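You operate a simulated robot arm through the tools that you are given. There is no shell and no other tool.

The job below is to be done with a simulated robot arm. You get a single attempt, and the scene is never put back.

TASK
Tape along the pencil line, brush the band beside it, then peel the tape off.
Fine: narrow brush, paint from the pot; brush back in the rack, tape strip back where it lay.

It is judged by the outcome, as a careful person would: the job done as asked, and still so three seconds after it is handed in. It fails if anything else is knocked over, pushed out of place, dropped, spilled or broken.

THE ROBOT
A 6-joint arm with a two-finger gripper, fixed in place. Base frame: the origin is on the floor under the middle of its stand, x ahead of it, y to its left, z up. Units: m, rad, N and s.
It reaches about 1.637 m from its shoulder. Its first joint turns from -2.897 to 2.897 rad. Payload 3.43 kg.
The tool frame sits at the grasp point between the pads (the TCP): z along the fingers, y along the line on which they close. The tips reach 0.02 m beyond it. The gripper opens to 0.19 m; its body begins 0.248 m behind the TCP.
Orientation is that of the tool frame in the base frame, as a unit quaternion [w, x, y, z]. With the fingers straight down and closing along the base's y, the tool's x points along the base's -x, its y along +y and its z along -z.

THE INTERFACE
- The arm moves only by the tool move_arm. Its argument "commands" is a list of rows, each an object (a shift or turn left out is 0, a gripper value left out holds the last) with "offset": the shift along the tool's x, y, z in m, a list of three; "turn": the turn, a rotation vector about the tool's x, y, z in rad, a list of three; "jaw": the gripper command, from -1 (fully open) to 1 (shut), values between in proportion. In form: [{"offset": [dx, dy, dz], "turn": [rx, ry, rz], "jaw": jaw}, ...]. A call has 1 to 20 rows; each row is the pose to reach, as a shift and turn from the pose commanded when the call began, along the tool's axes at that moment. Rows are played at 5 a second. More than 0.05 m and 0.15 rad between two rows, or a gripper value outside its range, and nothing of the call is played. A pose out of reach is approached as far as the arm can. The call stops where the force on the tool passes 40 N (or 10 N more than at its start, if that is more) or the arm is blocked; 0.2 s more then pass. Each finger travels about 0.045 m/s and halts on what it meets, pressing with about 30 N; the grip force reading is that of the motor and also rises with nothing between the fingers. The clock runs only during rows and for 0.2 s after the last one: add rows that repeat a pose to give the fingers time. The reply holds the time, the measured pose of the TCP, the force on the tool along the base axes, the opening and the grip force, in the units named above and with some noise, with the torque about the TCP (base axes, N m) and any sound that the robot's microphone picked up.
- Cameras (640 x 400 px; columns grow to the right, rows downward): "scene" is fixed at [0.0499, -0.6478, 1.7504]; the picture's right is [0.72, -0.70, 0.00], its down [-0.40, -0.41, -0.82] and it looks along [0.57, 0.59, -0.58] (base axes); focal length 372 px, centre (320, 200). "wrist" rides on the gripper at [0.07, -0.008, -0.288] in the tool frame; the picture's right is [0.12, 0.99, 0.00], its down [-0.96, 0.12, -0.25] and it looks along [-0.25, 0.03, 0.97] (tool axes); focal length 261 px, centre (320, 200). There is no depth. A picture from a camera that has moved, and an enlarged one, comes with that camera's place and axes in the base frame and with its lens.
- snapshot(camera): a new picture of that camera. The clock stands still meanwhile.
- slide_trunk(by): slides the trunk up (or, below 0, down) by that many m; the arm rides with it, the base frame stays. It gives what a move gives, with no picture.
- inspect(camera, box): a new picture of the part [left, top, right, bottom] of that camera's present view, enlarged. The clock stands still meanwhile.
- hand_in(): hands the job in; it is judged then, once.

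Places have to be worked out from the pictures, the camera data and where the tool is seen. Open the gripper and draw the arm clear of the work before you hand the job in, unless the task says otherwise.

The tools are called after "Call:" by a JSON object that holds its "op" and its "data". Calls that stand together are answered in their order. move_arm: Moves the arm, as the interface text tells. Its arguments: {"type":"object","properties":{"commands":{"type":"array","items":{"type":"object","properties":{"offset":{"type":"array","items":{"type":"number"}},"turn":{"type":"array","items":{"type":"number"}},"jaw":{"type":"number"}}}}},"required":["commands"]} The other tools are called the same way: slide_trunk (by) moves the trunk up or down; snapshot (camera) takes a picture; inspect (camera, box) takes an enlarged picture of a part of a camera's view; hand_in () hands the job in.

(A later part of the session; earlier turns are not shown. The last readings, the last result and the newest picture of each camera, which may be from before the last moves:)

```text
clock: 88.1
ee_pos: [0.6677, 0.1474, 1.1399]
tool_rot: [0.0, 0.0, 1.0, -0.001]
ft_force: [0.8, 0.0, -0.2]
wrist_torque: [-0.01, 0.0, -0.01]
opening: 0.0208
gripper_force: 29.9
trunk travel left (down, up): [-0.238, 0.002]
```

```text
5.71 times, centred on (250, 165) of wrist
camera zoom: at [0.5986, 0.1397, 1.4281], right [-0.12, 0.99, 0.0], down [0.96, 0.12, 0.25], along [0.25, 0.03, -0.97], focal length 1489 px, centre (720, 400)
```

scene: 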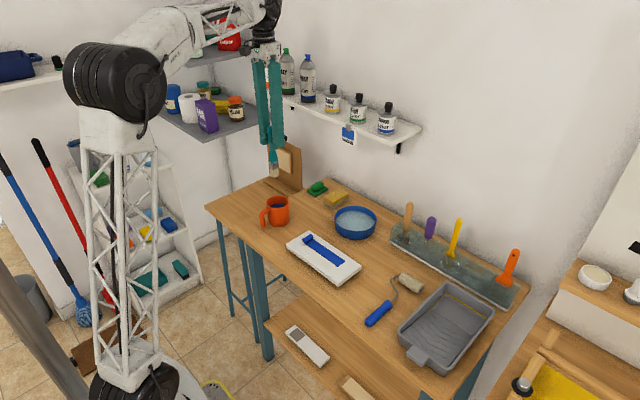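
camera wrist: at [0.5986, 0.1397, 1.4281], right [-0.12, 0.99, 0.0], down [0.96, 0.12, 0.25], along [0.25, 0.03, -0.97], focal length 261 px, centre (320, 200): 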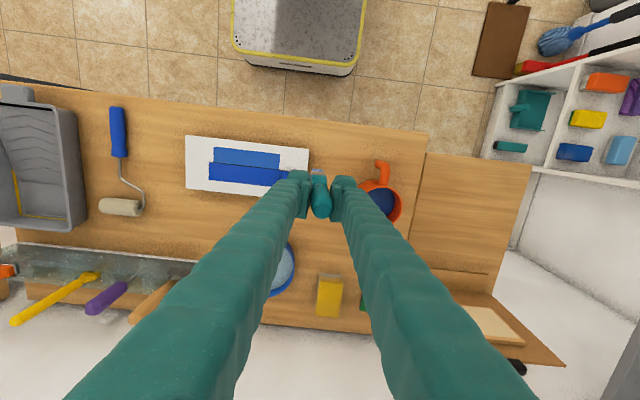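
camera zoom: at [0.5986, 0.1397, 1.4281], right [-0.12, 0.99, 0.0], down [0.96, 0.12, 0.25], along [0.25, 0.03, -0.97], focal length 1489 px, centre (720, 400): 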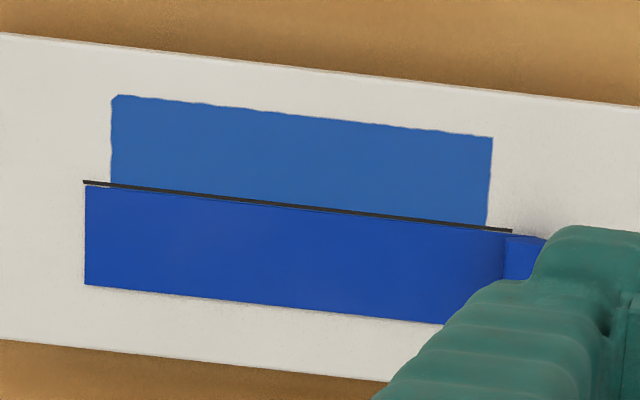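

The band is evenly painted. Now I measure how the brush sits in the grip before returning it to the rack.

Call:
{"op": "inspect", "data": {"camera": "wrist", "box": [285, 150, 355, 220]}}

```text
5.71 times, centred on (320, 185) of wrist
camera zoom: at [0.5986, 0.1397, 1.4281], right [-0.12, 0.99, 0.0], down [0.96, 0.12, 0.25], along [0.25, 0.03, -0.97], focal length 1489 px, centre (320, 286)
```

zoom: 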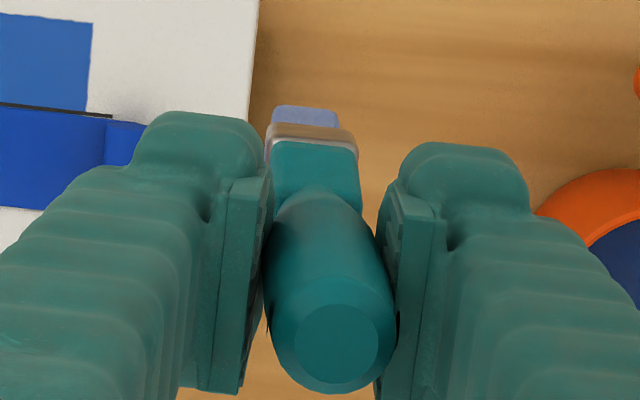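

The brush leans about 0.058 rad (tip 5 mm toward −y). I'll straighten it by touching down on the painted band and dragging a few mm toward −y, which also lays a bit more paint.

Call:
{"op": "move_arm", "data": {"commands": [{"offset": [0.0006, -0.04, 0]}, {"offset": [0.0006, -0.085, 0]}, {"offset": [0.0006, -0.1177, 0.02]}, {"offset": [0.0006, -0.1177, 0.06]}, {"offset": [0.0006, -0.1177, 0.095]}, {"offset": [0.0006, -0.1177, 0.104]}, {"offset": [0.0006, -0.1177, 0.107]}, {"offset": [0.0006, -0.1177, 0.107]}]}}

```text
clock: 89.9
ee_pos: [0.668, 0.0289, 1.0324]
tool_rot: [-0.001, 0.0, 1.0, -0.002]
ft_force: [-0.5, 0.5, -0.9]
wrist_torque: [0.01, 0.03, -0.01]
opening: 0.0208
gripper_force: 30.1
trunk travel left (down, up): [-0.238, 0.002]
```

Call:
{"op": "move_arm", "data": {"commands": [{"offset": [0, 0, 0.001]}, {"offset": [0, 0, 0.0018]}, {"offset": [0, 0, 0.0018]}]}}

```text
clock: 90.7
ee_pos: [0.6678, 0.0289, 1.0299]
tool_rot: [0.0, 0.0, 1.0, -0.001]
ft_force: [0.6, 0.2, -1.1]
wrist_torque: [0.03, 0.04, -0.01]
opening: 0.0208
gripper_force: 29.4
trunk travel left (down, up): [-0.238, 0.002]
```

No contact yet (the brush slid up a little in the grip). Another 1–2 mm.

Call:
{"op": "move_arm", "data": {"commands": [{"offset": [0, 0, 0.0008]}, {"offset": [0, 0, 0.0015]}, {"offset": [0, 0, 0.0015]}]}}

```text
clock: 91.5
ee_pos: [0.6675, 0.0305, 1.0321]
tool_rot: [0.0, 0.0, 1.0, 0.0]
ft_force: [0.0, -0.5, 11.1]
wrist_torque: [-0.1, 0.01, 0.0]
opening: 0.0209
gripper_force: 30.2
trunk travel left (down, up): [-0.238, 0.002]
```

Contact at 11 N. I drag 7 mm toward −y to bring the brush upright, then lift and look.

Call:
{"op": "move_arm", "data": {"commands": [{"offset": [0, -0.003, -0.0004]}, {"offset": [0, -0.006, -0.0004]}, {"offset": [0, -0.008, -0.0004]}, {"offset": [0, -0.008, -0.0004]}]}}

Call:
{"op": "inspect", "data": {"camera": "wrist", "box": [285, 150, 355, 220]}}

```text
clock: 92.5
ee_pos: [0.6672, 0.0221, 1.0311]
tool_rot: [0.0, 0.0, 1.0, -0.001]
ft_force: [0.1, 0.7, -0.4]
wrist_torque: [0.01, -0.01, 0.0]
opening: 0.0206
gripper_force: 29.5
trunk travel left (down, up): [-0.238, 0.002]
```

```text
5.71 times, centred on (320, 185) of wrist
camera zoom: at [0.5972, 0.0128, 1.3193], right [-0.12, 0.99, 0.0], down [0.96, 0.12, 0.25], along [0.25, 0.03, -0.97], focal length 1489 px, centre (320, 286)
```

zoom: 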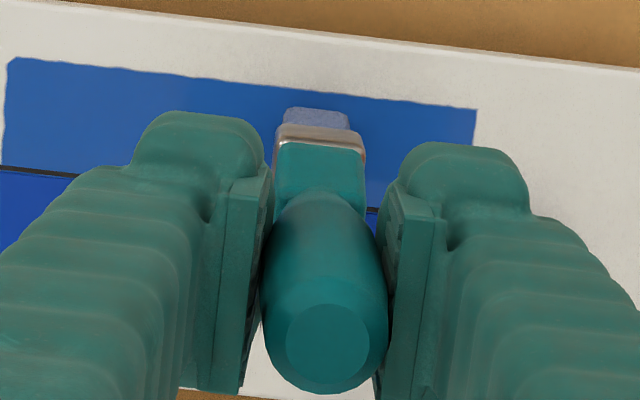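

Halfway straightened (lean now ≈0.033 rad). I press slightly again and drag another 5 mm.

Call:
{"op": "move_arm", "data": {"commands": [{"offset": [0, 0, 0.0008]}, {"offset": [0, 0, 0.0011]}, {"offset": [0, -0.003, 0.0011]}, {"offset": [0, -0.006, 0.0011]}, {"offset": [0, -0.006, 0.0011]}]}}

Call:
{"op": "inspect", "data": {"camera": "wrist", "box": [285, 150, 355, 220]}}

```text
clock: 93.7
ee_pos: [0.6686, 0.014, 1.0313]
tool_rot: [0.0, 0.0, 1.0, -0.001]
ft_force: [1.0, 1.0, 3.7]
wrist_torque: [0.04, -0.08, 0.01]
opening: 0.0208
gripper_force: 30.2
trunk travel left (down, up): [-0.238, 0.002]
```

```text
5.71 times, centred on (320, 185) of wrist
camera zoom: at [0.5972, 0.0061, 1.3181], right [-0.12, 0.99, 0.0], down [0.96, 0.12, 0.25], along [0.25, 0.03, -0.97], focal length 1489 px, centre (320, 286)
```

zoom: 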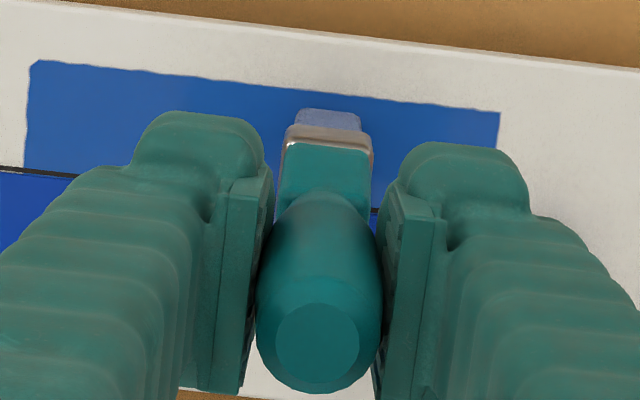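

The brush is upright again (tip and handle top within about 1 mm). I lift and carry it to in front of the rack, yawing 90° as before.

Call:
{"op": "move_arm", "data": {"commands": [{"offset": [0, 0, -0.045]}, {"offset": [0, 0, -0.09]}, {"offset": [0, 0, -0.13]}, {"offset": [0, 0, -0.17]}, {"offset": [-0.0044, -0.0343, -0.17], "turn": [0, 0, -0.131]}, {"offset": [-0.0088, -0.0687, -0.17], "turn": [0, 0, -0.262]}, {"offset": [-0.0132, -0.103, -0.17], "turn": [0, 0, -0.393]}, {"offset": [-0.0176, -0.1373, -0.17], "turn": [0, 0, -0.524]}, {"offset": [-0.022, -0.1717, -0.17], "turn": [0, 0, -0.655]}, {"offset": [-0.0264, -0.206, -0.17], "turn": [0, 0, -0.785]}, {"offset": [-0.0308, -0.2403, -0.17], "turn": [0, 0, -0.916]}, {"offset": [-0.0352, -0.2747, -0.17], "turn": [0, 0, -1.047]}, {"offset": [-0.0396, -0.309, -0.17], "turn": [0, 0, -1.178]}, {"offset": [-0.044, -0.3433, -0.17], "turn": [0, 0, -1.309]}, {"offset": [-0.0484, -0.3777, -0.17], "turn": [0, 0, -1.44]}, {"offset": [-0.0528, -0.412, -0.17], "turn": [0, 0, -1.5708]}, {"offset": [-0.0528, -0.412, -0.17], "turn": [0, 0, -1.5708]}]}}

Call:
{"op": "snapshot", "data": {"camera": "wrist"}}

Call:
{"op": "snapshot", "data": {"camera": "scene"}}

```text
clock: 97.3
ee_pos: [0.718, -0.4011, 1.2029]
tool_rot: [0.0, 0.708, -0.706, 0.0]
ft_force: [0.2, 0.2, -0.8]
wrist_torque: [0.05, 0.0, 0.0]
opening: 0.0207
gripper_force: 30.5
trunk travel left (down, up): [-0.238, 0.002]
```

```text
taken
camera wrist: at [0.7275, -0.4706, 1.4905], right [-0.99, -0.12, 0.0], down [-0.12, 0.96, 0.25], along [-0.03, 0.25, -0.97], focal length 261 px, centre (320, 200)
```

wrist: 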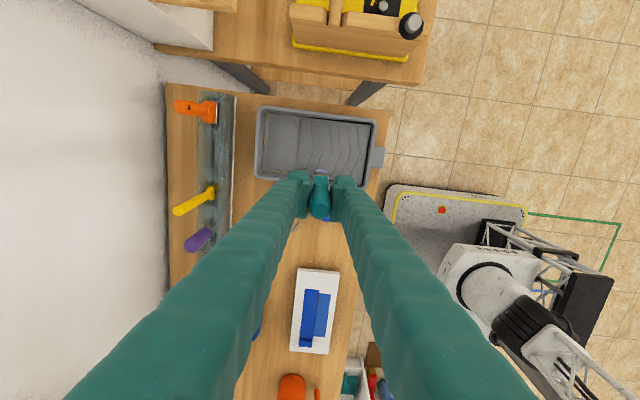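

```text
taken
```

scene: 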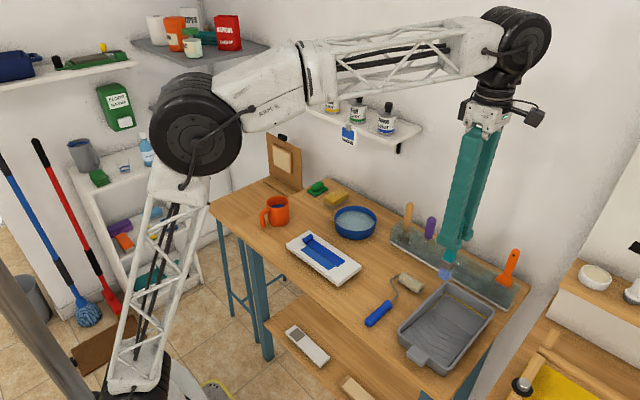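

Brush in front of the rack at y≈−0.40. I lower to z≈1.125 (tip ≈0.99, above the rack top) and move in over its slot.

Call:
{"op": "move_arm", "data": {"commands": [{"offset": [-0.0027, 0, 0.035]}, {"offset": [-0.0027, -0.02, 0.0725]}, {"offset": [-0.0027, -0.06, 0.0725]}, {"offset": [-0.0027, -0.1, 0.0725]}, {"offset": [-0.0027, -0.14, 0.0725]}, {"offset": [-0.0027, -0.18, 0.0725]}, {"offset": [-0.0027, -0.215, 0.0725]}, {"offset": [-0.0027, -0.2302, 0.0725]}, {"offset": [-0.0027, -0.2302, 0.0725]}]}}

Call:
{"op": "inspect", "data": {"camera": "wrist", "box": [260, 110, 380, 220]}}

Call:
{"op": "inspect", "data": {"camera": "scene", "box": [440, 170, 540, 280]}}

```text
clock: 99.3
ee_pos: [0.9497, -0.397, 1.1255]
tool_rot: [0.0, -0.707, 0.707, 0.0]
ft_force: [-1.3, -0.4, -0.7]
wrist_torque: [0.05, 0.03, 0.01]
opening: 0.0209
gripper_force: 30.4
trunk travel left (down, up): [-0.238, 0.002]
```

```text
3.64 times, centred on (320, 165) of wrist
camera zoom: at [0.9597, -0.4667, 1.4142], right [-0.99, -0.12, 0.0], down [-0.12, 0.96, 0.25], along [-0.03, 0.25, -0.97], focal length 948 px, centre (320, 327)
```

zoom: 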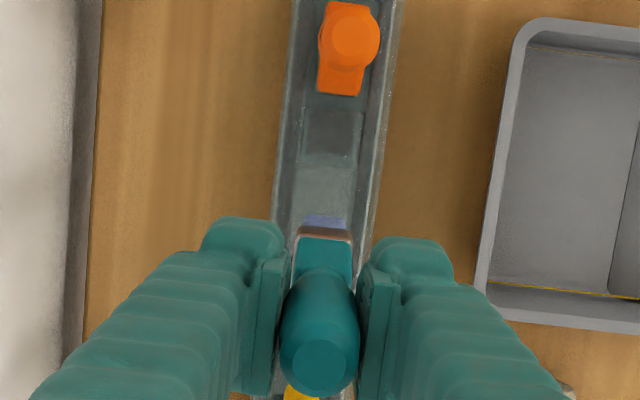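

```text
3.64 times, centred on (490, 225) of scene
camera zoom: at [0.0499, -0.6478, 1.7504], right [0.72, -0.7, 0.0], down [-0.4, -0.41, -0.82], along [0.57, 0.59, -0.58], focal length 1352 px, centre (-298, 109)
```

zoom: 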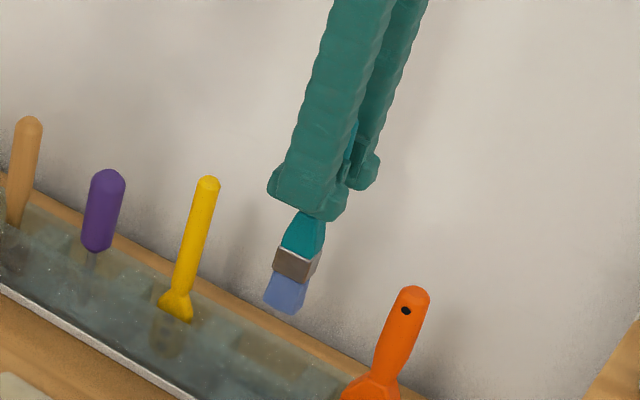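

Brush hangs vertically over its slot. Relative to the recorded grasp pose it is about 1 mm off in x and y; I correct and lower until the tip is at the rack's mouth.

Call:
{"op": "move_arm", "data": {"commands": [{"offset": [0.0012, 0.001, 0.01]}, {"offset": [0.0012, 0.001, 0.03]}, {"offset": [0.0012, 0.001, 0.05]}, {"offset": [0.0012, 0.001, 0.05]}]}}

Call:
{"op": "inspect", "data": {"camera": "scene", "box": [450, 200, 530, 290]}}

Call:
{"op": "inspect", "data": {"camera": "wrist", "box": [280, 130, 360, 200]}}

```text
clock: 100.3
ee_pos: [0.9505, -0.3969, 1.0752]
tool_rot: [0.0, -0.707, 0.707, 0.001]
ft_force: [0.0, -0.6, -1.1]
wrist_torque: [0.0, 0.03, 0.0]
opening: 0.0208
gripper_force: 29.8
trunk travel left (down, up): [-0.238, 0.002]
```

```text
4.44 times, centred on (490, 245) of scene
camera zoom: at [0.0499, -0.6478, 1.7504], right [0.72, -0.7, 0.0], down [-0.4, -0.41, -0.82], along [0.57, 0.59, -0.58], focal length 1653 px, centre (-436, 0)
```

zoom: 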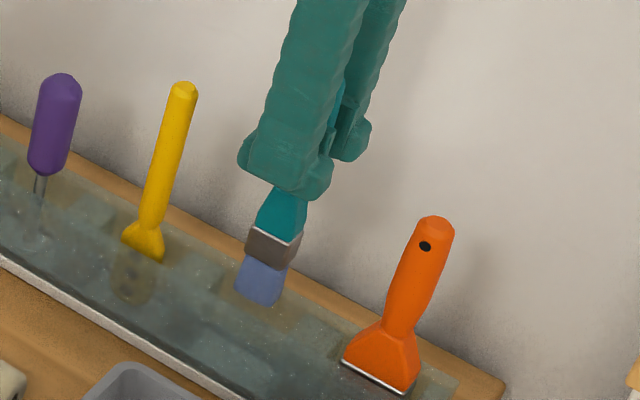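

```text
5.71 times, centred on (320, 165) of wrist
camera zoom: at [0.9595, -0.4673, 1.3639], right [-0.99, -0.12, 0.0], down [-0.12, 0.96, 0.25], along [-0.03, 0.24, -0.97], focal length 1489 px, centre (320, 400)
```

zoom: 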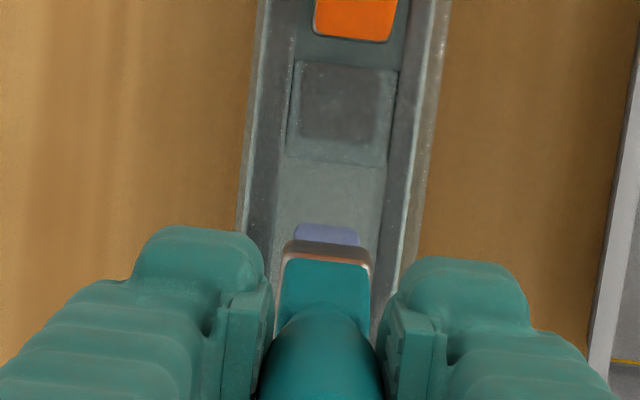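

Brush is about 1.5 mm too far toward the wall compared with the recorded pose. I correct that and continue down in small steps, watching for side forces.

Call:
{"op": "move_arm", "data": {"commands": [{"offset": [0.0005, 0.0016, 0]}, {"offset": [0.0005, 0.0016, 0.005]}, {"offset": [0.0005, 0.0016, 0.01]}, {"offset": [0.0005, 0.0016, 0.015]}, {"offset": [0.0005, 0.0016, 0.02]}, {"offset": [0.0005, 0.0016, 0.02]}]}}

Call:
{"op": "inspect", "data": {"camera": "scene", "box": [450, 200, 530, 290]}}

Call:
{"op": "inspect", "data": {"camera": "wrist", "box": [280, 130, 360, 200]}}

```text
clock: 101.7
ee_pos: [0.9483, -0.3961, 1.0562]
tool_rot: [0.0, -0.707, 0.707, 0.0]
ft_force: [-0.2, 0.9, 0.1]
wrist_torque: [-0.04, 0.01, 0.01]
opening: 0.0208
gripper_force: 30.0
trunk travel left (down, up): [-0.238, 0.002]
```

```text
4.44 times, centred on (490, 245) of scene
camera zoom: at [0.0499, -0.6478, 1.7504], right [0.72, -0.7, 0.0], down [-0.4, -0.41, -0.82], along [0.57, 0.59, -0.58], focal length 1653 px, centre (-436, 0)
```

zoom: 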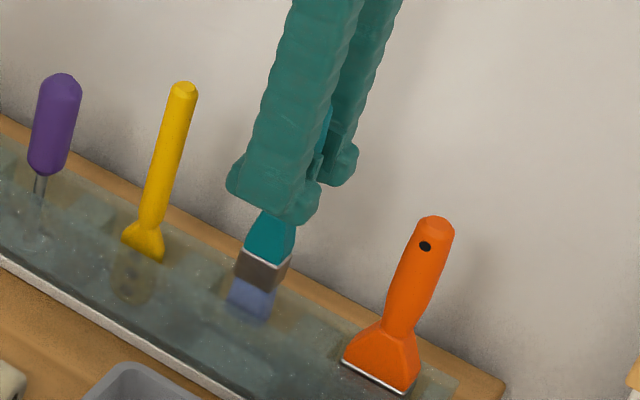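

```text
5.71 times, centred on (320, 165) of wrist
camera zoom: at [0.9568, -0.4659, 1.344], right [-0.99, -0.12, 0.0], down [-0.12, 0.96, 0.25], along [-0.03, 0.24, -0.97], focal length 1489 px, centre (320, 400)
```

zoom: 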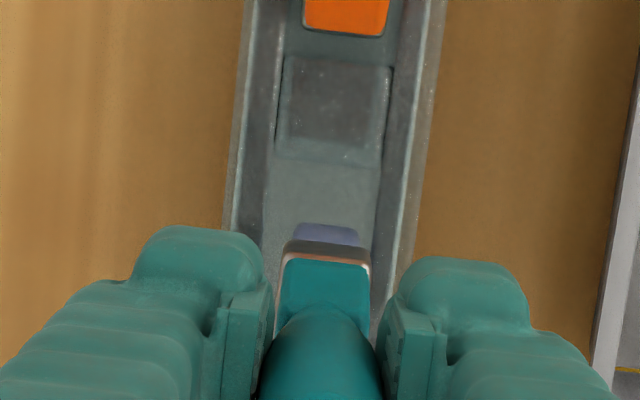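

Centred in the channel now and no forces. A small y correction (−1.5 mm) and further down 2 cm.

Call:
{"op": "move_arm", "data": {"commands": [{"offset": [0.0016, -0.0004, 0]}, {"offset": [0.0016, -0.0004, 0.005]}, {"offset": [0.0016, -0.0004, 0.01]}, {"offset": [0.0016, -0.0004, 0.015]}, {"offset": [0.0016, -0.0004, 0.02]}, {"offset": [0.0016, -0.0004, 0.02]}]}}

Call:
{"op": "inspect", "data": {"camera": "scene", "box": [450, 200, 530, 290]}}

Call:
{"op": "inspect", "data": {"camera": "wrist", "box": [280, 130, 360, 200]}}

```text
clock: 103.1
ee_pos: [0.9486, -0.3992, 1.0357]
tool_rot: [0.0, -0.707, 0.707, 0.0]
ft_force: [-0.5, 0.3, 0.1]
wrist_torque: [0.0, -0.01, 0.01]
opening: 0.0207
gripper_force: 29.7
trunk travel left (down, up): [-0.238, 0.002]
```

```text
4.44 times, centred on (490, 245) of scene
camera zoom: at [0.0499, -0.6478, 1.7504], right [0.72, -0.7, 0.0], down [-0.4, -0.41, -0.82], along [0.57, 0.59, -0.58], focal length 1653 px, centre (-436, 0)
```

zoom: 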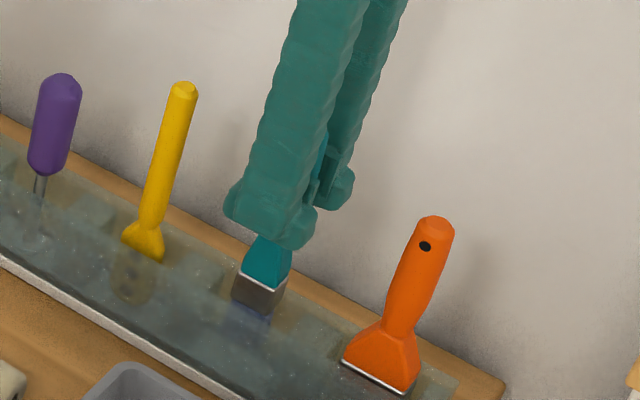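

```text
5.71 times, centred on (320, 165) of wrist
camera zoom: at [0.9572, -0.4685, 1.3244], right [-0.99, -0.12, 0.0], down [-0.12, 0.96, 0.25], along [-0.03, 0.24, -0.97], focal length 1489 px, centre (320, 400)
```

zoom: 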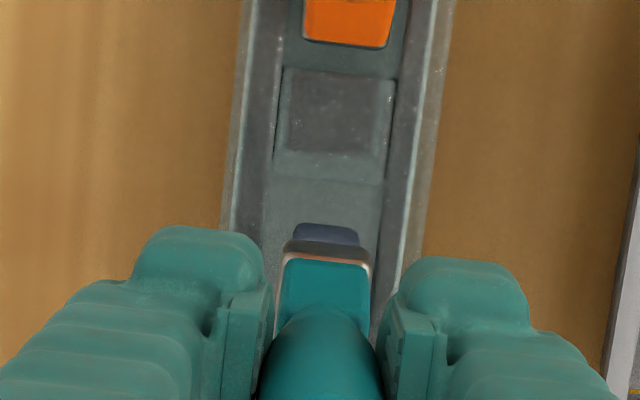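

The bristles are inside the slot with no side load. Down another 2 cm.

Call:
{"op": "move_arm", "data": {"commands": [{"offset": [0, -0.0003, 0.005]}, {"offset": [0, -0.0003, 0.01]}, {"offset": [0, -0.0003, 0.015]}, {"offset": [0, -0.0003, 0.02]}, {"offset": [0, -0.0003, 0.022]}, {"offset": [0, -0.0003, 0.022]}]}}

Call:
{"op": "inspect", "data": {"camera": "scene", "box": [450, 200, 530, 290]}}

```text
clock: 104.5
ee_pos: [0.9487, -0.3979, 1.0139]
tool_rot: [0.0, -0.707, 0.707, 0.0]
ft_force: [0.5, -0.3, 0.3]
wrist_torque: [0.04, -0.01, -0.03]
opening: 0.0207
gripper_force: 29.6
trunk travel left (down, up): [-0.238, 0.002]
```

```text
4.44 times, centred on (490, 245) of scene
camera zoom: at [0.0499, -0.6478, 1.7504], right [0.72, -0.7, 0.0], down [-0.4, -0.41, -0.82], along [0.57, 0.59, -0.58], focal length 1653 px, centre (-436, 0)
```

zoom: 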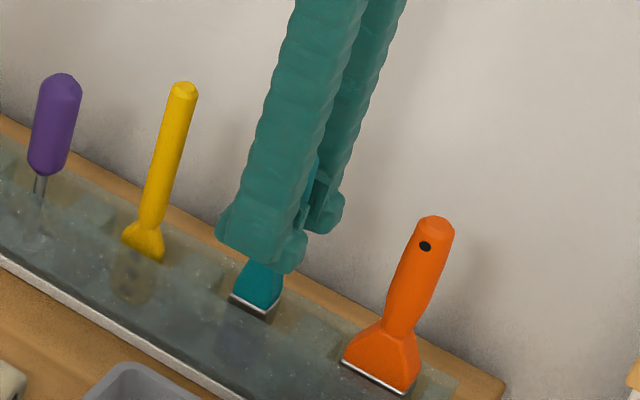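

Almost seated; a few millimetres of ferrule still show. I continue in small steps until it rests.

Call:
{"op": "move_arm", "data": {"commands": [{"offset": [0, 0, 0.0015]}, {"offset": [0, 0, 0.003]}, {"offset": [0, 0, 0.004]}, {"offset": [0, 0, 0.004]}]}}

Call:
{"op": "inspect", "data": {"camera": "scene", "box": [450, 200, 530, 290]}}

```text
clock: 105.5
ee_pos: [0.9482, -0.3992, 1.011]
tool_rot: [0.0, -0.707, 0.707, 0.0]
ft_force: [-0.9, -0.1, -1.0]
wrist_torque: [0.0, 0.0, 0.02]
opening: 0.0206
gripper_force: 29.8
trunk travel left (down, up): [-0.238, 0.002]
```

```text
4.44 times, centred on (490, 245) of scene
camera zoom: at [0.0499, -0.6478, 1.7504], right [0.72, -0.7, 0.0], down [-0.4, -0.41, -0.82], along [0.57, 0.59, -0.58], focal length 1653 px, centre (-436, 0)
```

zoom: 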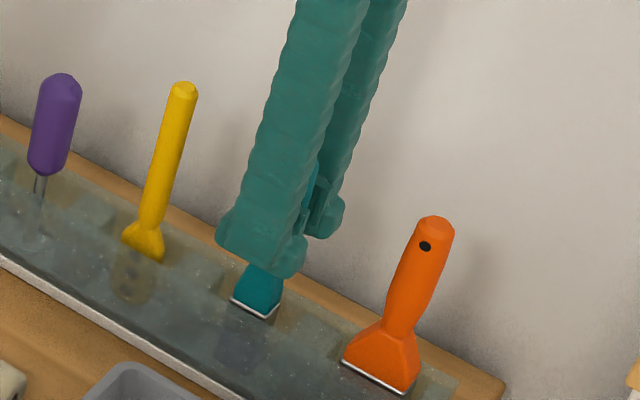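

Ferrule line matches the original picture almost exactly. I go down 1–2 mm more to feel it rest.

Call:
{"op": "move_arm", "data": {"commands": [{"offset": [0, 0, 0.001]}, {"offset": [0, 0, 0.002]}, {"offset": [0, 0, 0.002]}]}}

```text
clock: 106.3
ee_pos: [0.9481, -0.3999, 1.0107]
tool_rot: [0.001, -0.707, 0.707, 0.0]
ft_force: [0.0, -0.7, -0.4]
wrist_torque: [0.0, -0.02, -0.03]
opening: 0.0207
gripper_force: 30.3
trunk travel left (down, up): [-0.238, 0.002]
```

Call:
{"op": "move_arm", "data": {"commands": [{"offset": [0, 0, 0.001]}, {"offset": [0, 0, 0.002]}, {"offset": [0, 0, 0.002]}]}}

Call:
{"op": "inspect", "data": {"camera": "scene", "box": [450, 200, 530, 290]}}

Call:
{"op": "inspect", "data": {"camera": "wrist", "box": [260, 120, 380, 220]}}

```text
clock: 107.1
ee_pos: [0.9469, -0.3986, 1.01]
tool_rot: [0.0, -0.707, 0.707, -0.001]
ft_force: [0.3, 1.5, 15.7]
wrist_torque: [0.14, -0.02, 0.01]
opening: 0.0208
gripper_force: 30.0
trunk travel left (down, up): [-0.238, 0.002]
```

```text
4.44 times, centred on (490, 245) of scene
camera zoom: at [0.0499, -0.6478, 1.7504], right [0.72, -0.7, 0.0], down [-0.4, -0.41, -0.82], along [0.57, 0.59, -0.58], focal length 1653 px, centre (-436, 0)
```

zoom: 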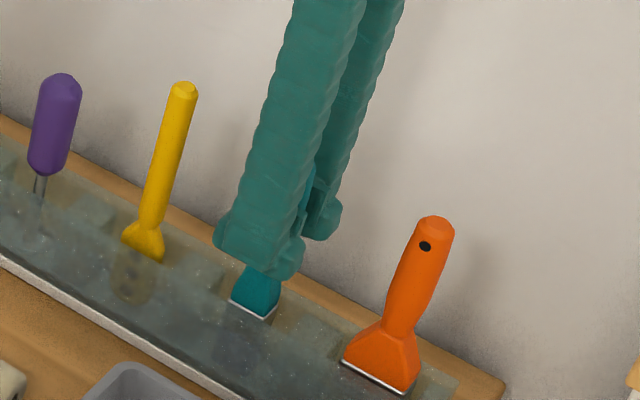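

```text
4.00 times, centred on (320, 170) of wrist
camera zoom: at [0.9558, -0.4679, 1.2979], right [-0.99, -0.12, 0.0], down [-0.12, 0.96, 0.25], along [-0.03, 0.24, -0.97], focal length 1043 px, centre (320, 320)
```

zoom: 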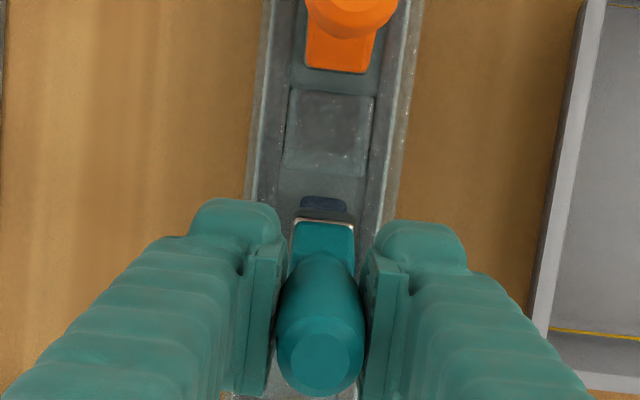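

The brush rests on the rack's bottom (16 N felt). I relieve the pressure by 1 mm and open the fingers.

Call:
{"op": "move_arm", "data": {"commands": [{"offset": [0, -0.001, -0.0014]}, {"offset": [0, -0.001, -0.0014], "jaw": 0.75}, {"offset": [0, -0.001, -0.0014], "jaw": 0.6}, {"offset": [0, -0.001, -0.0014], "jaw": 0.4}, {"offset": [0, -0.001, -0.0014], "jaw": 0.4}, {"offset": [0, -0.001, -0.0014], "jaw": 0.4}]}}

Call:
{"op": "inspect", "data": {"camera": "wrist", "box": [260, 120, 380, 220]}}

Call:
{"op": "inspect", "data": {"camera": "scene", "box": [450, 200, 530, 290]}}

```text
clock: 108.5
ee_pos: [0.9484, -0.3975, 1.0094]
tool_rot: [0.0, 0.707, -0.707, 0.0]
ft_force: [0.3, 0.4, 0.0]
wrist_torque: [0.03, 0.0, 0.0]
opening: 0.057
gripper_force: 0.0
trunk travel left (down, up): [-0.238, 0.002]
```

```text
4.00 times, centred on (320, 170) of wrist
camera zoom: at [0.9575, -0.4683, 1.2969], right [-0.99, -0.12, 0.0], down [-0.12, 0.96, 0.25], along [-0.03, 0.24, -0.97], focal length 1043 px, centre (320, 320)
```

zoom: 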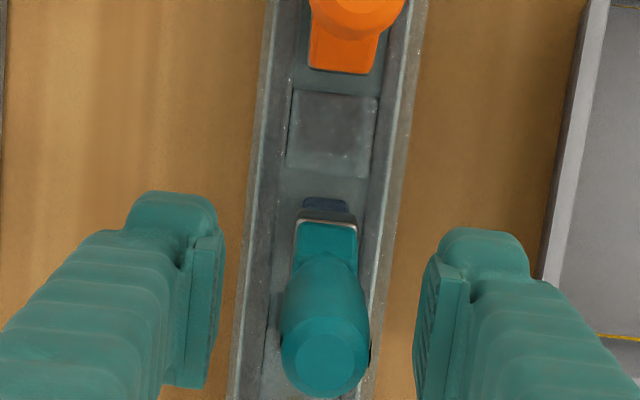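

```text
4.44 times, centred on (490, 245) of scene
camera zoom: at [0.0499, -0.6478, 1.7504], right [0.72, -0.7, 0.0], down [-0.4, -0.41, -0.82], along [0.57, 0.59, -0.58], focal length 1653 px, centre (-436, 0)
```

zoom: 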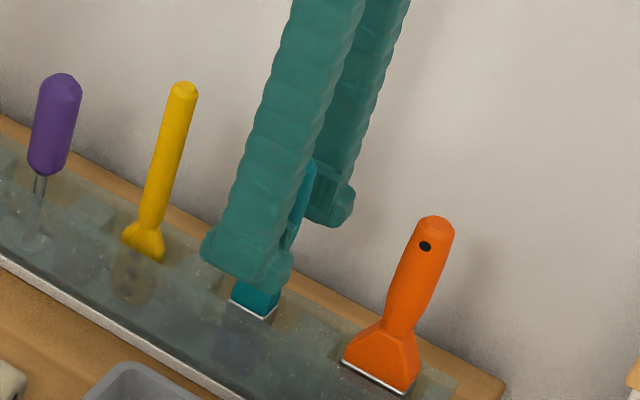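

The brush stands upright and free in its slot. I withdraw straight up 10 cm, then back away from the rack.

Call:
{"op": "move_arm", "data": {"commands": [{"offset": [0, 0, -0.02]}, {"offset": [0, 0, -0.045]}, {"offset": [0, 0, -0.075]}, {"offset": [0, 0, -0.105]}, {"offset": [0, 0.03, -0.11]}, {"offset": [0, 0.07, -0.11]}, {"offset": [0, 0.115, -0.115]}, {"offset": [0, 0.16, -0.12]}, {"offset": [0, 0.2, -0.12]}, {"offset": [0, 0.23, -0.12]}, {"offset": [0, 0.23, -0.12]}]}}

Call:
{"op": "snapshot", "data": {"camera": "scene"}}

Call:
{"op": "inspect", "data": {"camera": "scene", "box": [385, 190, 535, 310]}}

```text
clock: 110.9
ee_pos: [0.72, -0.3993, 1.1302]
tool_rot: [0.0, 0.707, -0.707, 0.001]
ft_force: [-0.5, 0.2, 0.6]
wrist_torque: [-0.05, -0.03, 0.01]
opening: 0.0571
gripper_force: 0.1
trunk travel left (down, up): [-0.238, 0.002]
```

```text
taken
```

scene: 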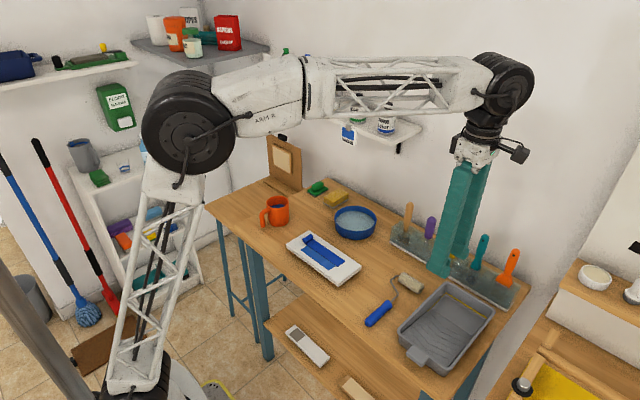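

```text
3.33 times, centred on (460, 250) of scene
camera zoom: at [0.0499, -0.6478, 1.7504], right [0.72, -0.7, 0.0], down [-0.4, -0.41, -0.82], along [0.57, 0.59, -0.58], focal length 1240 px, centre (-147, 33)
```

zoom: 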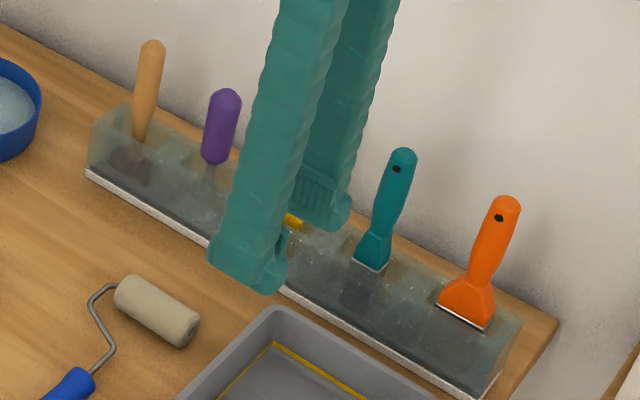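

The brush is back in place, neighbours untouched. I return the trunk to its original height (gripper stays well above the tray).

Call:
{"op": "slide_trunk", "data": {"by": -0.05}}

```text
clock: 111.8
ee_pos: [0.7194, -0.399, 1.081]
tool_rot: [0.0, 0.708, -0.707, 0.001]
ft_force: [-0.4, 0.1, 0.0]
wrist_torque: [0.03, -0.03, 0.01]
opening: 0.0568
gripper_force: 0.0
trunk travel left (down, up): [-0.188, 0.052]
```

I now travel back to above the tape's roll at (0.696, 0.08), turning back to yaw 0.

Call:
{"op": "move_arm", "data": {"commands": [{"offset": [-0.04, 0.002, -0.01], "turn": [0, 0, 0.131]}, {"offset": [-0.08, 0.004, -0.02], "turn": [0, 0, 0.262]}, {"offset": [-0.12, 0.006, -0.03], "turn": [0, 0, 0.393]}, {"offset": [-0.16, 0.008, -0.04], "turn": [0, 0, 0.524]}, {"offset": [-0.2, 0.01, -0.05], "turn": [0, 0, 0.655]}, {"offset": [-0.24, 0.012, -0.05], "turn": [0, 0, 0.785]}, {"offset": [-0.28, 0.014, -0.05], "turn": [0, 0, 0.916]}, {"offset": [-0.32, 0.016, -0.05], "turn": [0, 0, 1.047]}, {"offset": [-0.36, 0.018, -0.05], "turn": [0, 0, 1.178]}, {"offset": [-0.4, 0.02, -0.05], "turn": [0, 0, 1.309]}, {"offset": [-0.44, 0.022, -0.05], "turn": [0, 0, 1.44]}, {"offset": [-0.48, 0.023, -0.05], "turn": [0, 0, 1.5708]}, {"offset": [-0.48, 0.023, -0.05], "turn": [0, 0, 1.5708]}]}}

Call:
{"op": "inspect", "data": {"camera": "wrist", "box": [180, 110, 400, 250]}}

```text
clock: 114.6
ee_pos: [0.6962, 0.0827, 1.1271]
tool_rot: [0.0, 0.001, 1.0, -0.001]
ft_force: [1.1, 0.1, -0.6]
wrist_torque: [0.0, -0.01, 0.01]
opening: 0.0571
gripper_force: 0.0
trunk travel left (down, up): [-0.188, 0.052]
```

```text
2.86 times, centred on (290, 180) of wrist
camera zoom: at [0.6252, 0.0741, 1.4156], right [-0.12, 0.99, 0.0], down [0.96, 0.11, 0.25], along [0.25, 0.03, -0.97], focal length 745 px, centre (406, 257)
```

zoom: 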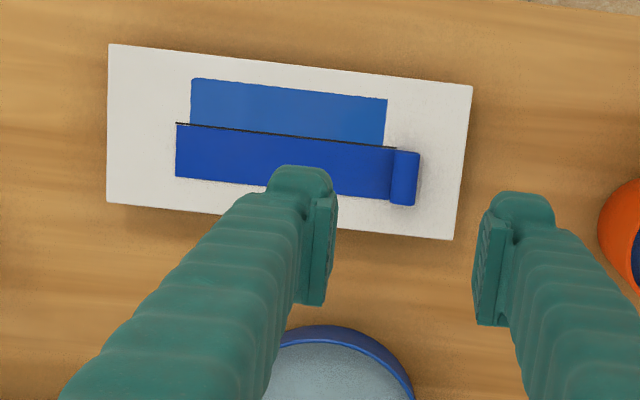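

Tape and paint are intact; the roll is at about (0.7006, 0.0825). I lean 0.3 rad and descend to a hover at z≈0.96, biased 4 mm in +x so the fingers keep off the wet paint.

Call:
{"op": "move_arm", "data": {"commands": [{"offset": [-0.001, 0, 0.035], "turn": [0, -0.1, 0], "jaw": 0.45}, {"offset": [-0.002, 0, 0.07], "turn": [0, -0.2, 0], "jaw": 0.45}, {"offset": [-0.004, 0, 0.105], "turn": [0, -0.3, 0], "jaw": 0.45}, {"offset": [-0.0053, -0.0003, 0.14], "turn": [0, -0.3, 0], "jaw": 0.45}, {"offset": [-0.0053, -0.0006, 0.1676], "turn": [0, -0.3, 0], "jaw": 0.45}, {"offset": [-0.0053, -0.0006, 0.1676], "turn": [0, -0.3, 0], "jaw": 0.45}]}}

Call:
{"op": "inspect", "data": {"camera": "wrist", "box": [180, 110, 400, 250]}}

```text
clock: 116.0
ee_pos: [0.7018, 0.0808, 0.9618]
tool_rot: [0.149, 0.0, 0.989, -0.001]
ft_force: [0.0, 0.0, -0.4]
wrist_torque: [0.01, 0.0, -0.02]
opening: 0.0522
gripper_force: 0.0
trunk travel left (down, up): [-0.188, 0.052]
```

```text
2.86 times, centred on (290, 180) of wrist
camera zoom: at [0.5499, 0.0718, 1.2158], right [-0.11, 0.99, -0.04], down [0.85, 0.12, 0.52], along [0.52, 0.03, -0.85], focal length 745 px, centre (406, 257)
```

zoom: 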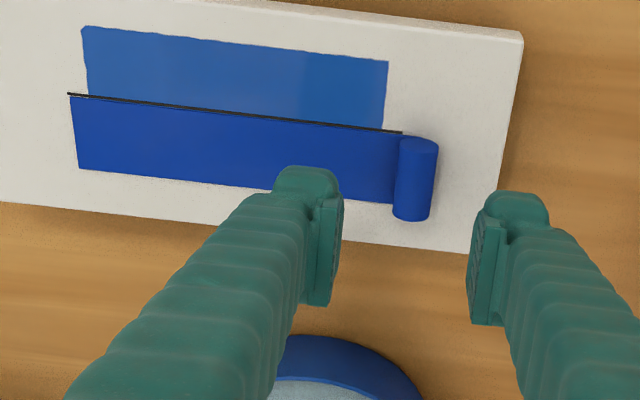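

Roll centre at y≈0.082; I shift +2 mm in y and descend to z≈0.93, then check finger clearance from the paint.

Call:
{"op": "move_arm", "data": {"commands": [{"offset": [0.0048, 0.001, 0.015]}, {"offset": [0.0098, 0.0022, 0.0299]}, {"offset": [0.0098, 0.0022, 0.0299]}]}}

Call:
{"op": "inspect", "data": {"camera": "wrist", "box": [220, 130, 400, 240]}}

Call:
{"op": "inspect", "data": {"camera": "scene", "box": [285, 215, 365, 275]}}

```text
clock: 116.8
ee_pos: [0.7004, 0.0834, 0.9325]
tool_rot: [0.149, 0.0, 0.989, -0.001]
ft_force: [-0.2, 0.3, -0.2]
wrist_torque: [-0.01, -0.03, -0.01]
opening: 0.0522
gripper_force: 0.0
trunk travel left (down, up): [-0.188, 0.052]
```

```text
3.56 times, centred on (310, 185) of wrist
camera zoom: at [0.5494, 0.0756, 1.1857], right [-0.11, 0.99, -0.04], down [0.85, 0.12, 0.52], along [0.52, 0.03, -0.85], focal length 927 px, centre (356, 253)
```

zoom: 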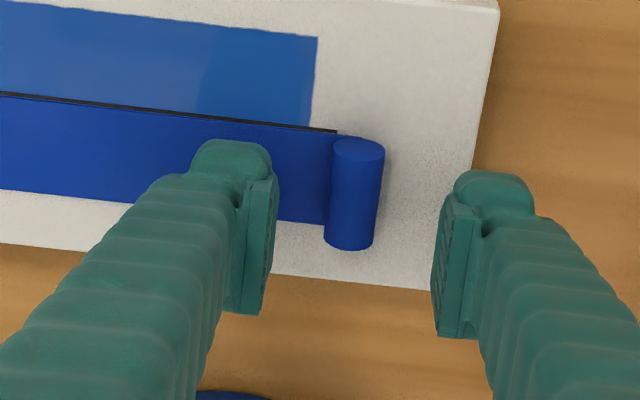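

```text
6.67 times, centred on (325, 245) of scene
camera zoom: at [0.0499, -0.6478, 1.7504], right [0.72, -0.7, 0.0], down [-0.4, -0.41, -0.82], along [0.57, 0.59, -0.58], focal length 2479 px, centre (287, -100)
```

zoom: 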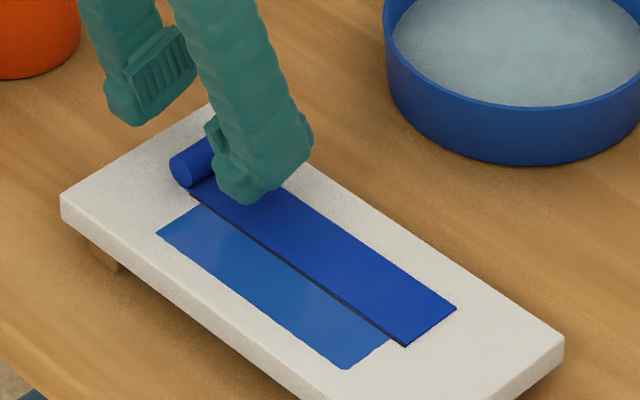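

The strip-side finger is over the tape only. I centre on the roll (−1.2 mm in y) and go down to the grip height.

Call:
{"op": "move_arm", "data": {"commands": [{"offset": [0.002, -0.0012, 0.0066]}, {"offset": [0.0036, -0.0012, 0.0115]}, {"offset": [0.0041, -0.0012, 0.0132]}, {"offset": [0.0041, -0.0012, 0.0132]}]}}

Call:
{"op": "inspect", "data": {"camera": "wrist", "box": [220, 130, 400, 240]}}

```text
clock: 117.8
ee_pos: [0.7012, 0.0821, 0.9167]
tool_rot: [0.149, 0.0, 0.989, 0.0]
ft_force: [-0.2, 0.0, 4.7]
wrist_torque: [-0.15, 0.06, -0.08]
opening: 0.052
gripper_force: 0.0
trunk travel left (down, up): [-0.188, 0.052]
```

```text
3.56 times, centred on (310, 185) of wrist
camera zoom: at [0.5497, 0.0732, 1.1712], right [-0.11, 0.99, -0.04], down [0.85, 0.12, 0.52], along [0.52, 0.03, -0.85], focal length 927 px, centre (356, 253)
```

zoom: 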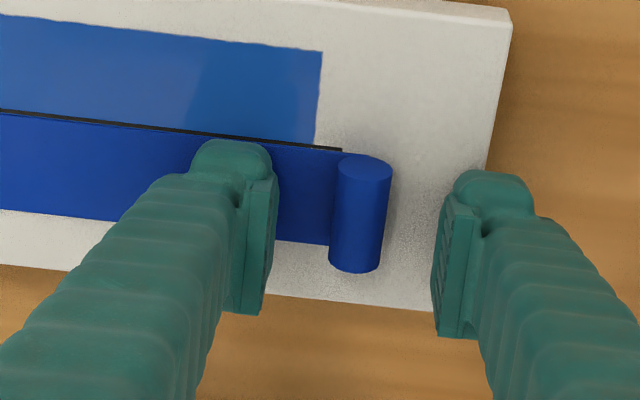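

Light touch on the tape (4.7 N). I back off 1.5 mm and close on the roll.

Call:
{"op": "move_arm", "data": {"commands": [{"offset": [-0.0004, 0, -0.0015]}, {"offset": [-0.0004, 0, -0.0015], "jaw": 0.6}, {"offset": [-0.0004, 0, -0.0015], "jaw": 0.8}, {"offset": [-0.0004, 0, -0.0015], "jaw": 0.9}, {"offset": [-0.0004, 0, -0.0015], "jaw": 1.0}, {"offset": [-0.0004, 0, -0.0015], "jaw": 1.0}, {"offset": [-0.0004, 0, -0.0015], "jaw": 1.0}]}}

Call:
{"op": "inspect", "data": {"camera": "wrist", "box": [160, 110, 360, 235]}}

```text
clock: 119.4
ee_pos: [0.7019, 0.0812, 0.9175]
tool_rot: [0.15, 0.0, 0.989, -0.001]
ft_force: [0.6, 0.0, -0.5]
wrist_torque: [-0.04, -0.01, -0.03]
opening: 0.014
gripper_force: 30.1
trunk travel left (down, up): [-0.188, 0.052]
```

```text
3.20 times, centred on (260, 172) of wrist
camera zoom: at [0.5498, 0.0735, 1.1726], right [-0.11, 0.99, -0.04], down [0.85, 0.12, 0.52], along [0.52, 0.03, -0.85], focal length 834 px, centre (512, 288)
```

zoom: 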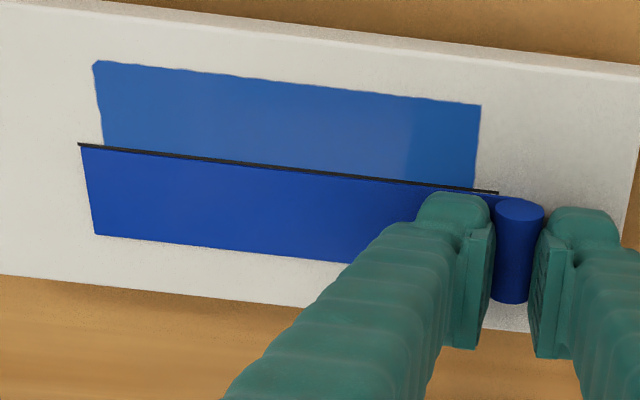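

Roll gripped (0.014). I start peeling: lift slowly and watch the force.

Call:
{"op": "move_arm", "data": {"commands": [{"offset": [-0.0006, 0, -0.0019]}, {"offset": [-0.0012, 0, -0.0038]}, {"offset": [-0.0024, 0, -0.0076]}, {"offset": [-0.0044, 0, -0.0143]}, {"offset": [-0.0044, 0, -0.0143]}]}}

Call:
{"op": "inspect", "data": {"camera": "wrist", "box": [160, 110, 360, 235]}}

Call:
{"op": "inspect", "data": {"camera": "scene", "box": [285, 215, 365, 275]}}

```text
clock: 120.6
ee_pos: [0.7014, 0.0816, 0.9328]
tool_rot: [0.15, 0.0, 0.989, -0.001]
ft_force: [0.2, -0.2, 0.5]
wrist_torque: [0.02, -0.04, -0.02]
opening: 0.0142
gripper_force: 30.2
trunk travel left (down, up): [-0.188, 0.052]
```

```text
3.20 times, centred on (260, 172) of wrist
camera zoom: at [0.5499, 0.0735, 1.1872], right [-0.11, 0.99, -0.04], down [0.85, 0.12, 0.52], along [0.52, 0.03, -0.85], focal length 834 px, centre (512, 288)
```

zoom: 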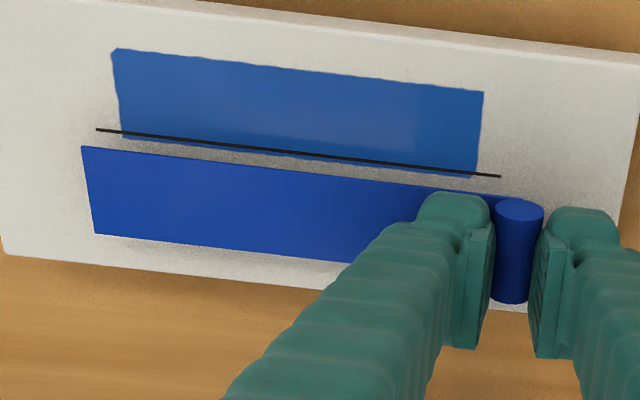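

```text
6.67 times, centred on (325, 245) of scene
camera zoom: at [0.0499, -0.6478, 1.7504], right [0.72, -0.7, 0.0], down [-0.4, -0.41, -0.82], along [0.57, 0.59, -0.58], focal length 2479 px, centre (287, -100)
```

zoom: 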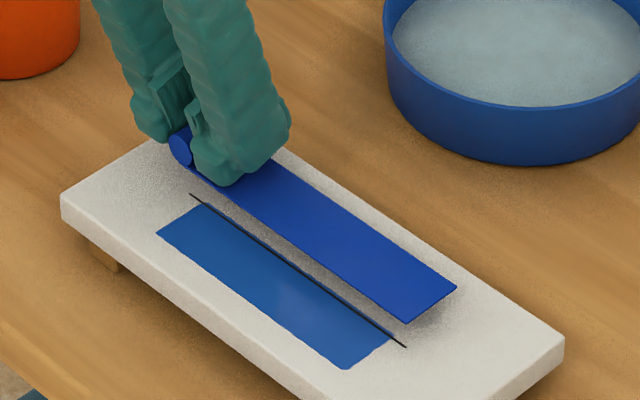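

The tape comes off cleanly, leaving a crisp blue edge along the line. I lift to z≈1.035 and carry it back above its original place.

Call:
{"op": "move_arm", "data": {"commands": [{"offset": [-0.01, 0, -0.0325]}, {"offset": [-0.02, 0, -0.065]}, {"offset": [-0.0301, 0, -0.0974]}, {"offset": [-0.0286, 0.0446, -0.0979]}, {"offset": [-0.0271, 0.0892, -0.0983]}, {"offset": [-0.0256, 0.1338, -0.0988]}, {"offset": [-0.0241, 0.1784, -0.0993]}, {"offset": [-0.0226, 0.223, -0.0997]}, {"offset": [-0.0211, 0.2676, -0.1002]}, {"offset": [-0.0196, 0.3122, -0.1007]}, {"offset": [-0.0181, 0.3568, -0.1011]}, {"offset": [-0.0166, 0.4014, -0.1016]}, {"offset": [-0.0151, 0.446, -0.102]}, {"offset": [-0.0136, 0.4906, -0.1025]}, {"offset": [-0.0121, 0.5352, -0.103]}, {"offset": [-0.0121, 0.5352, -0.103]}]}}

Call:
{"op": "snapshot", "data": {"camera": "scene"}}

Call:
{"op": "snapshot", "data": {"camera": "wrist"}}

```text
clock: 124.0
ee_pos: [0.6831, 0.6196, 1.0355]
tool_rot: [0.15, 0.0, 0.989, 0.0]
ft_force: [0.0, 0.0, 0.1]
wrist_torque: [-0.02, -0.01, -0.06]
opening: 0.0141
gripper_force: 29.8
trunk travel left (down, up): [-0.188, 0.052]
```

```text
taken
```

scene: 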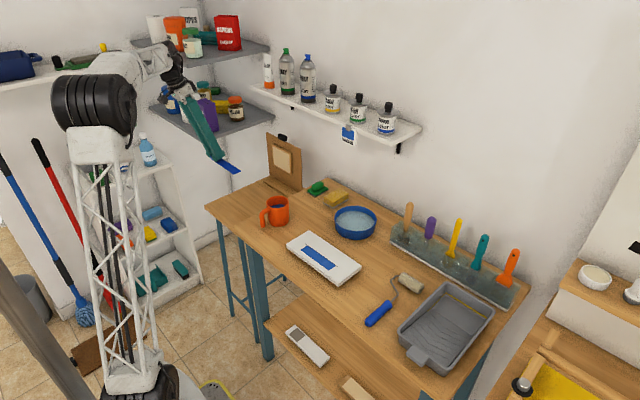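

```text
taken
camera wrist: at [0.5311, 0.613, 1.2903], right [-0.11, 0.99, -0.04], down [0.85, 0.12, 0.52], along [0.52, 0.03, -0.85], focal length 261 px, centre (320, 200)
```

wrist: 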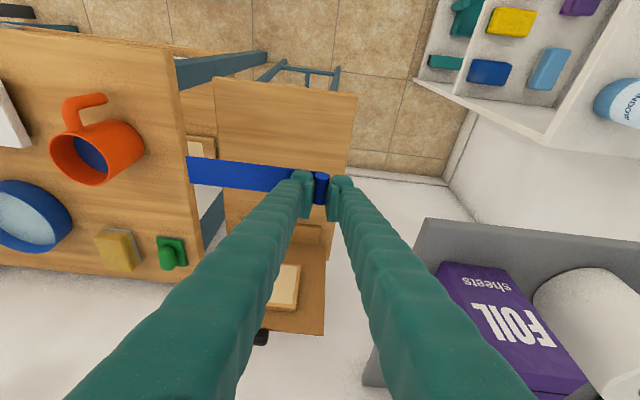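

The strip is above the side table, 4 mm too far in +y. I correct that and descend to about 3 cm above its resting height.

Call:
{"op": "move_arm", "data": {"commands": [{"offset": [0.0118, -0.002, 0.0382], "turn": [0.0015, 0, 0.005]}, {"offset": [0.0236, -0.0043, 0.0764], "turn": [0.0015, 0, 0.005]}, {"offset": [0.0355, -0.0043, 0.1147], "turn": [0.0015, 0, 0.005]}, {"offset": [0.0473, -0.0043, 0.1529], "turn": [0.0015, 0, 0.005]}, {"offset": [0.0591, -0.0043, 0.1911], "turn": [0.0015, 0, 0.005]}, {"offset": [0.0591, -0.0043, 0.1911], "turn": [0.0015, 0, 0.005]}]}}

Call:
{"op": "inspect", "data": {"camera": "wrist", "box": [150, 110, 390, 260]}}

Call:
{"op": "inspect", "data": {"camera": "scene", "box": [190, 150, 290, 230]}}

```text
clock: 125.4
ee_pos: [0.683, 0.6109, 0.8328]
tool_rot: [0.15, 0.003, 0.989, -0.002]
ft_force: [0.3, 0.5, -0.4]
wrist_torque: [-0.02, 0.01, 0.01]
opening: 0.0138
gripper_force: 29.9
trunk travel left (down, up): [-0.188, 0.052]
```

```text
2.67 times, centred on (270, 185) of wrist
camera zoom: at [0.5321, 0.6044, 1.0878], right [-0.11, 0.99, -0.04], down [0.85, 0.11, 0.52], along [0.52, 0.03, -0.85], focal length 695 px, centre (453, 240)
```

zoom: 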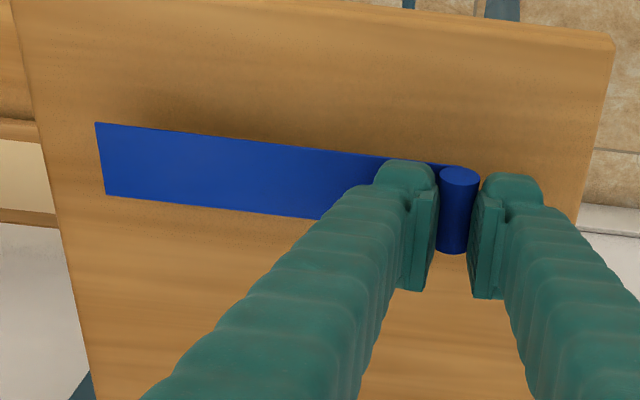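

```text
5.00 times, centred on (240, 190) of scene
camera zoom: at [0.0499, -0.6478, 1.7504], right [0.72, -0.7, 0.0], down [-0.4, -0.41, -0.82], along [0.57, 0.59, -0.58], focal length 1859 px, centre (720, 250)
```

zoom: 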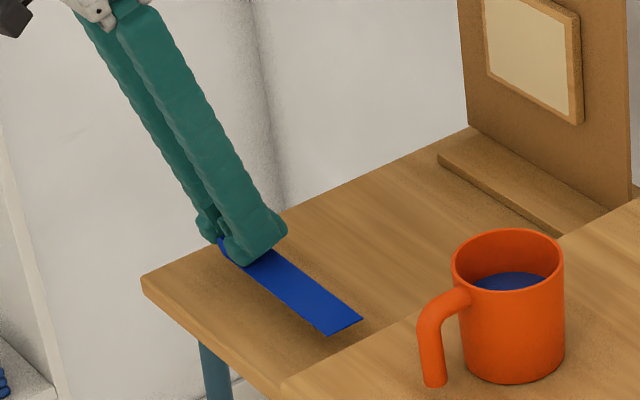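

The strip end measures (0.665, 0.453) against the original (0.664, 0.456). I shift +3.7 mm in y, −1 mm in x and lower to about 3 mm above the table.

Call:
{"op": "move_arm", "data": {"commands": [{"offset": [0.003, 0.0037, 0.007]}, {"offset": [0.0055, 0.0037, 0.0145]}, {"offset": [0.0079, 0.0037, 0.0221]}, {"offset": [0.0079, 0.0037, 0.0221]}]}}

Call:
{"op": "inspect", "data": {"camera": "wrist", "box": [150, 110, 390, 260]}}

Call:
{"op": "inspect", "data": {"camera": "scene", "box": [200, 170, 280, 234]}}

```text
clock: 126.4
ee_pos: [0.6823, 0.6176, 0.8115]
tool_rot: [0.149, 0.004, 0.989, -0.001]
ft_force: [0.0, -0.5, -0.3]
wrist_torque: [0.03, -0.04, -0.03]
opening: 0.0139
gripper_force: 30.0
trunk travel left (down, up): [-0.188, 0.052]
```

```text
2.67 times, centred on (270, 185) of wrist
camera zoom: at [0.5303, 0.6094, 1.065], right [-0.11, 0.99, -0.04], down [0.85, 0.11, 0.52], along [0.52, 0.03, -0.85], focal length 695 px, centre (453, 240)
```

zoom: 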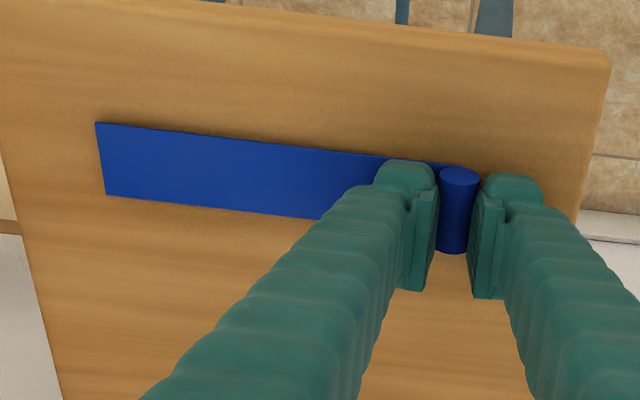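

```text
6.25 times, centred on (240, 202) of scene
camera zoom: at [0.0499, -0.6478, 1.7504], right [0.72, -0.7, 0.0], down [-0.4, -0.41, -0.82], along [0.57, 0.59, -0.58], focal length 2324 px, centre (820, 188)
```

zoom: 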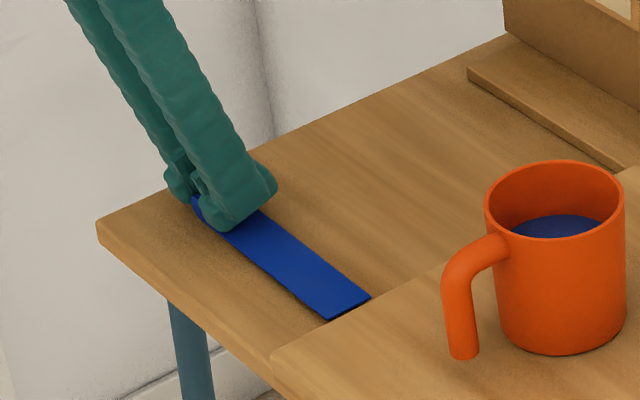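

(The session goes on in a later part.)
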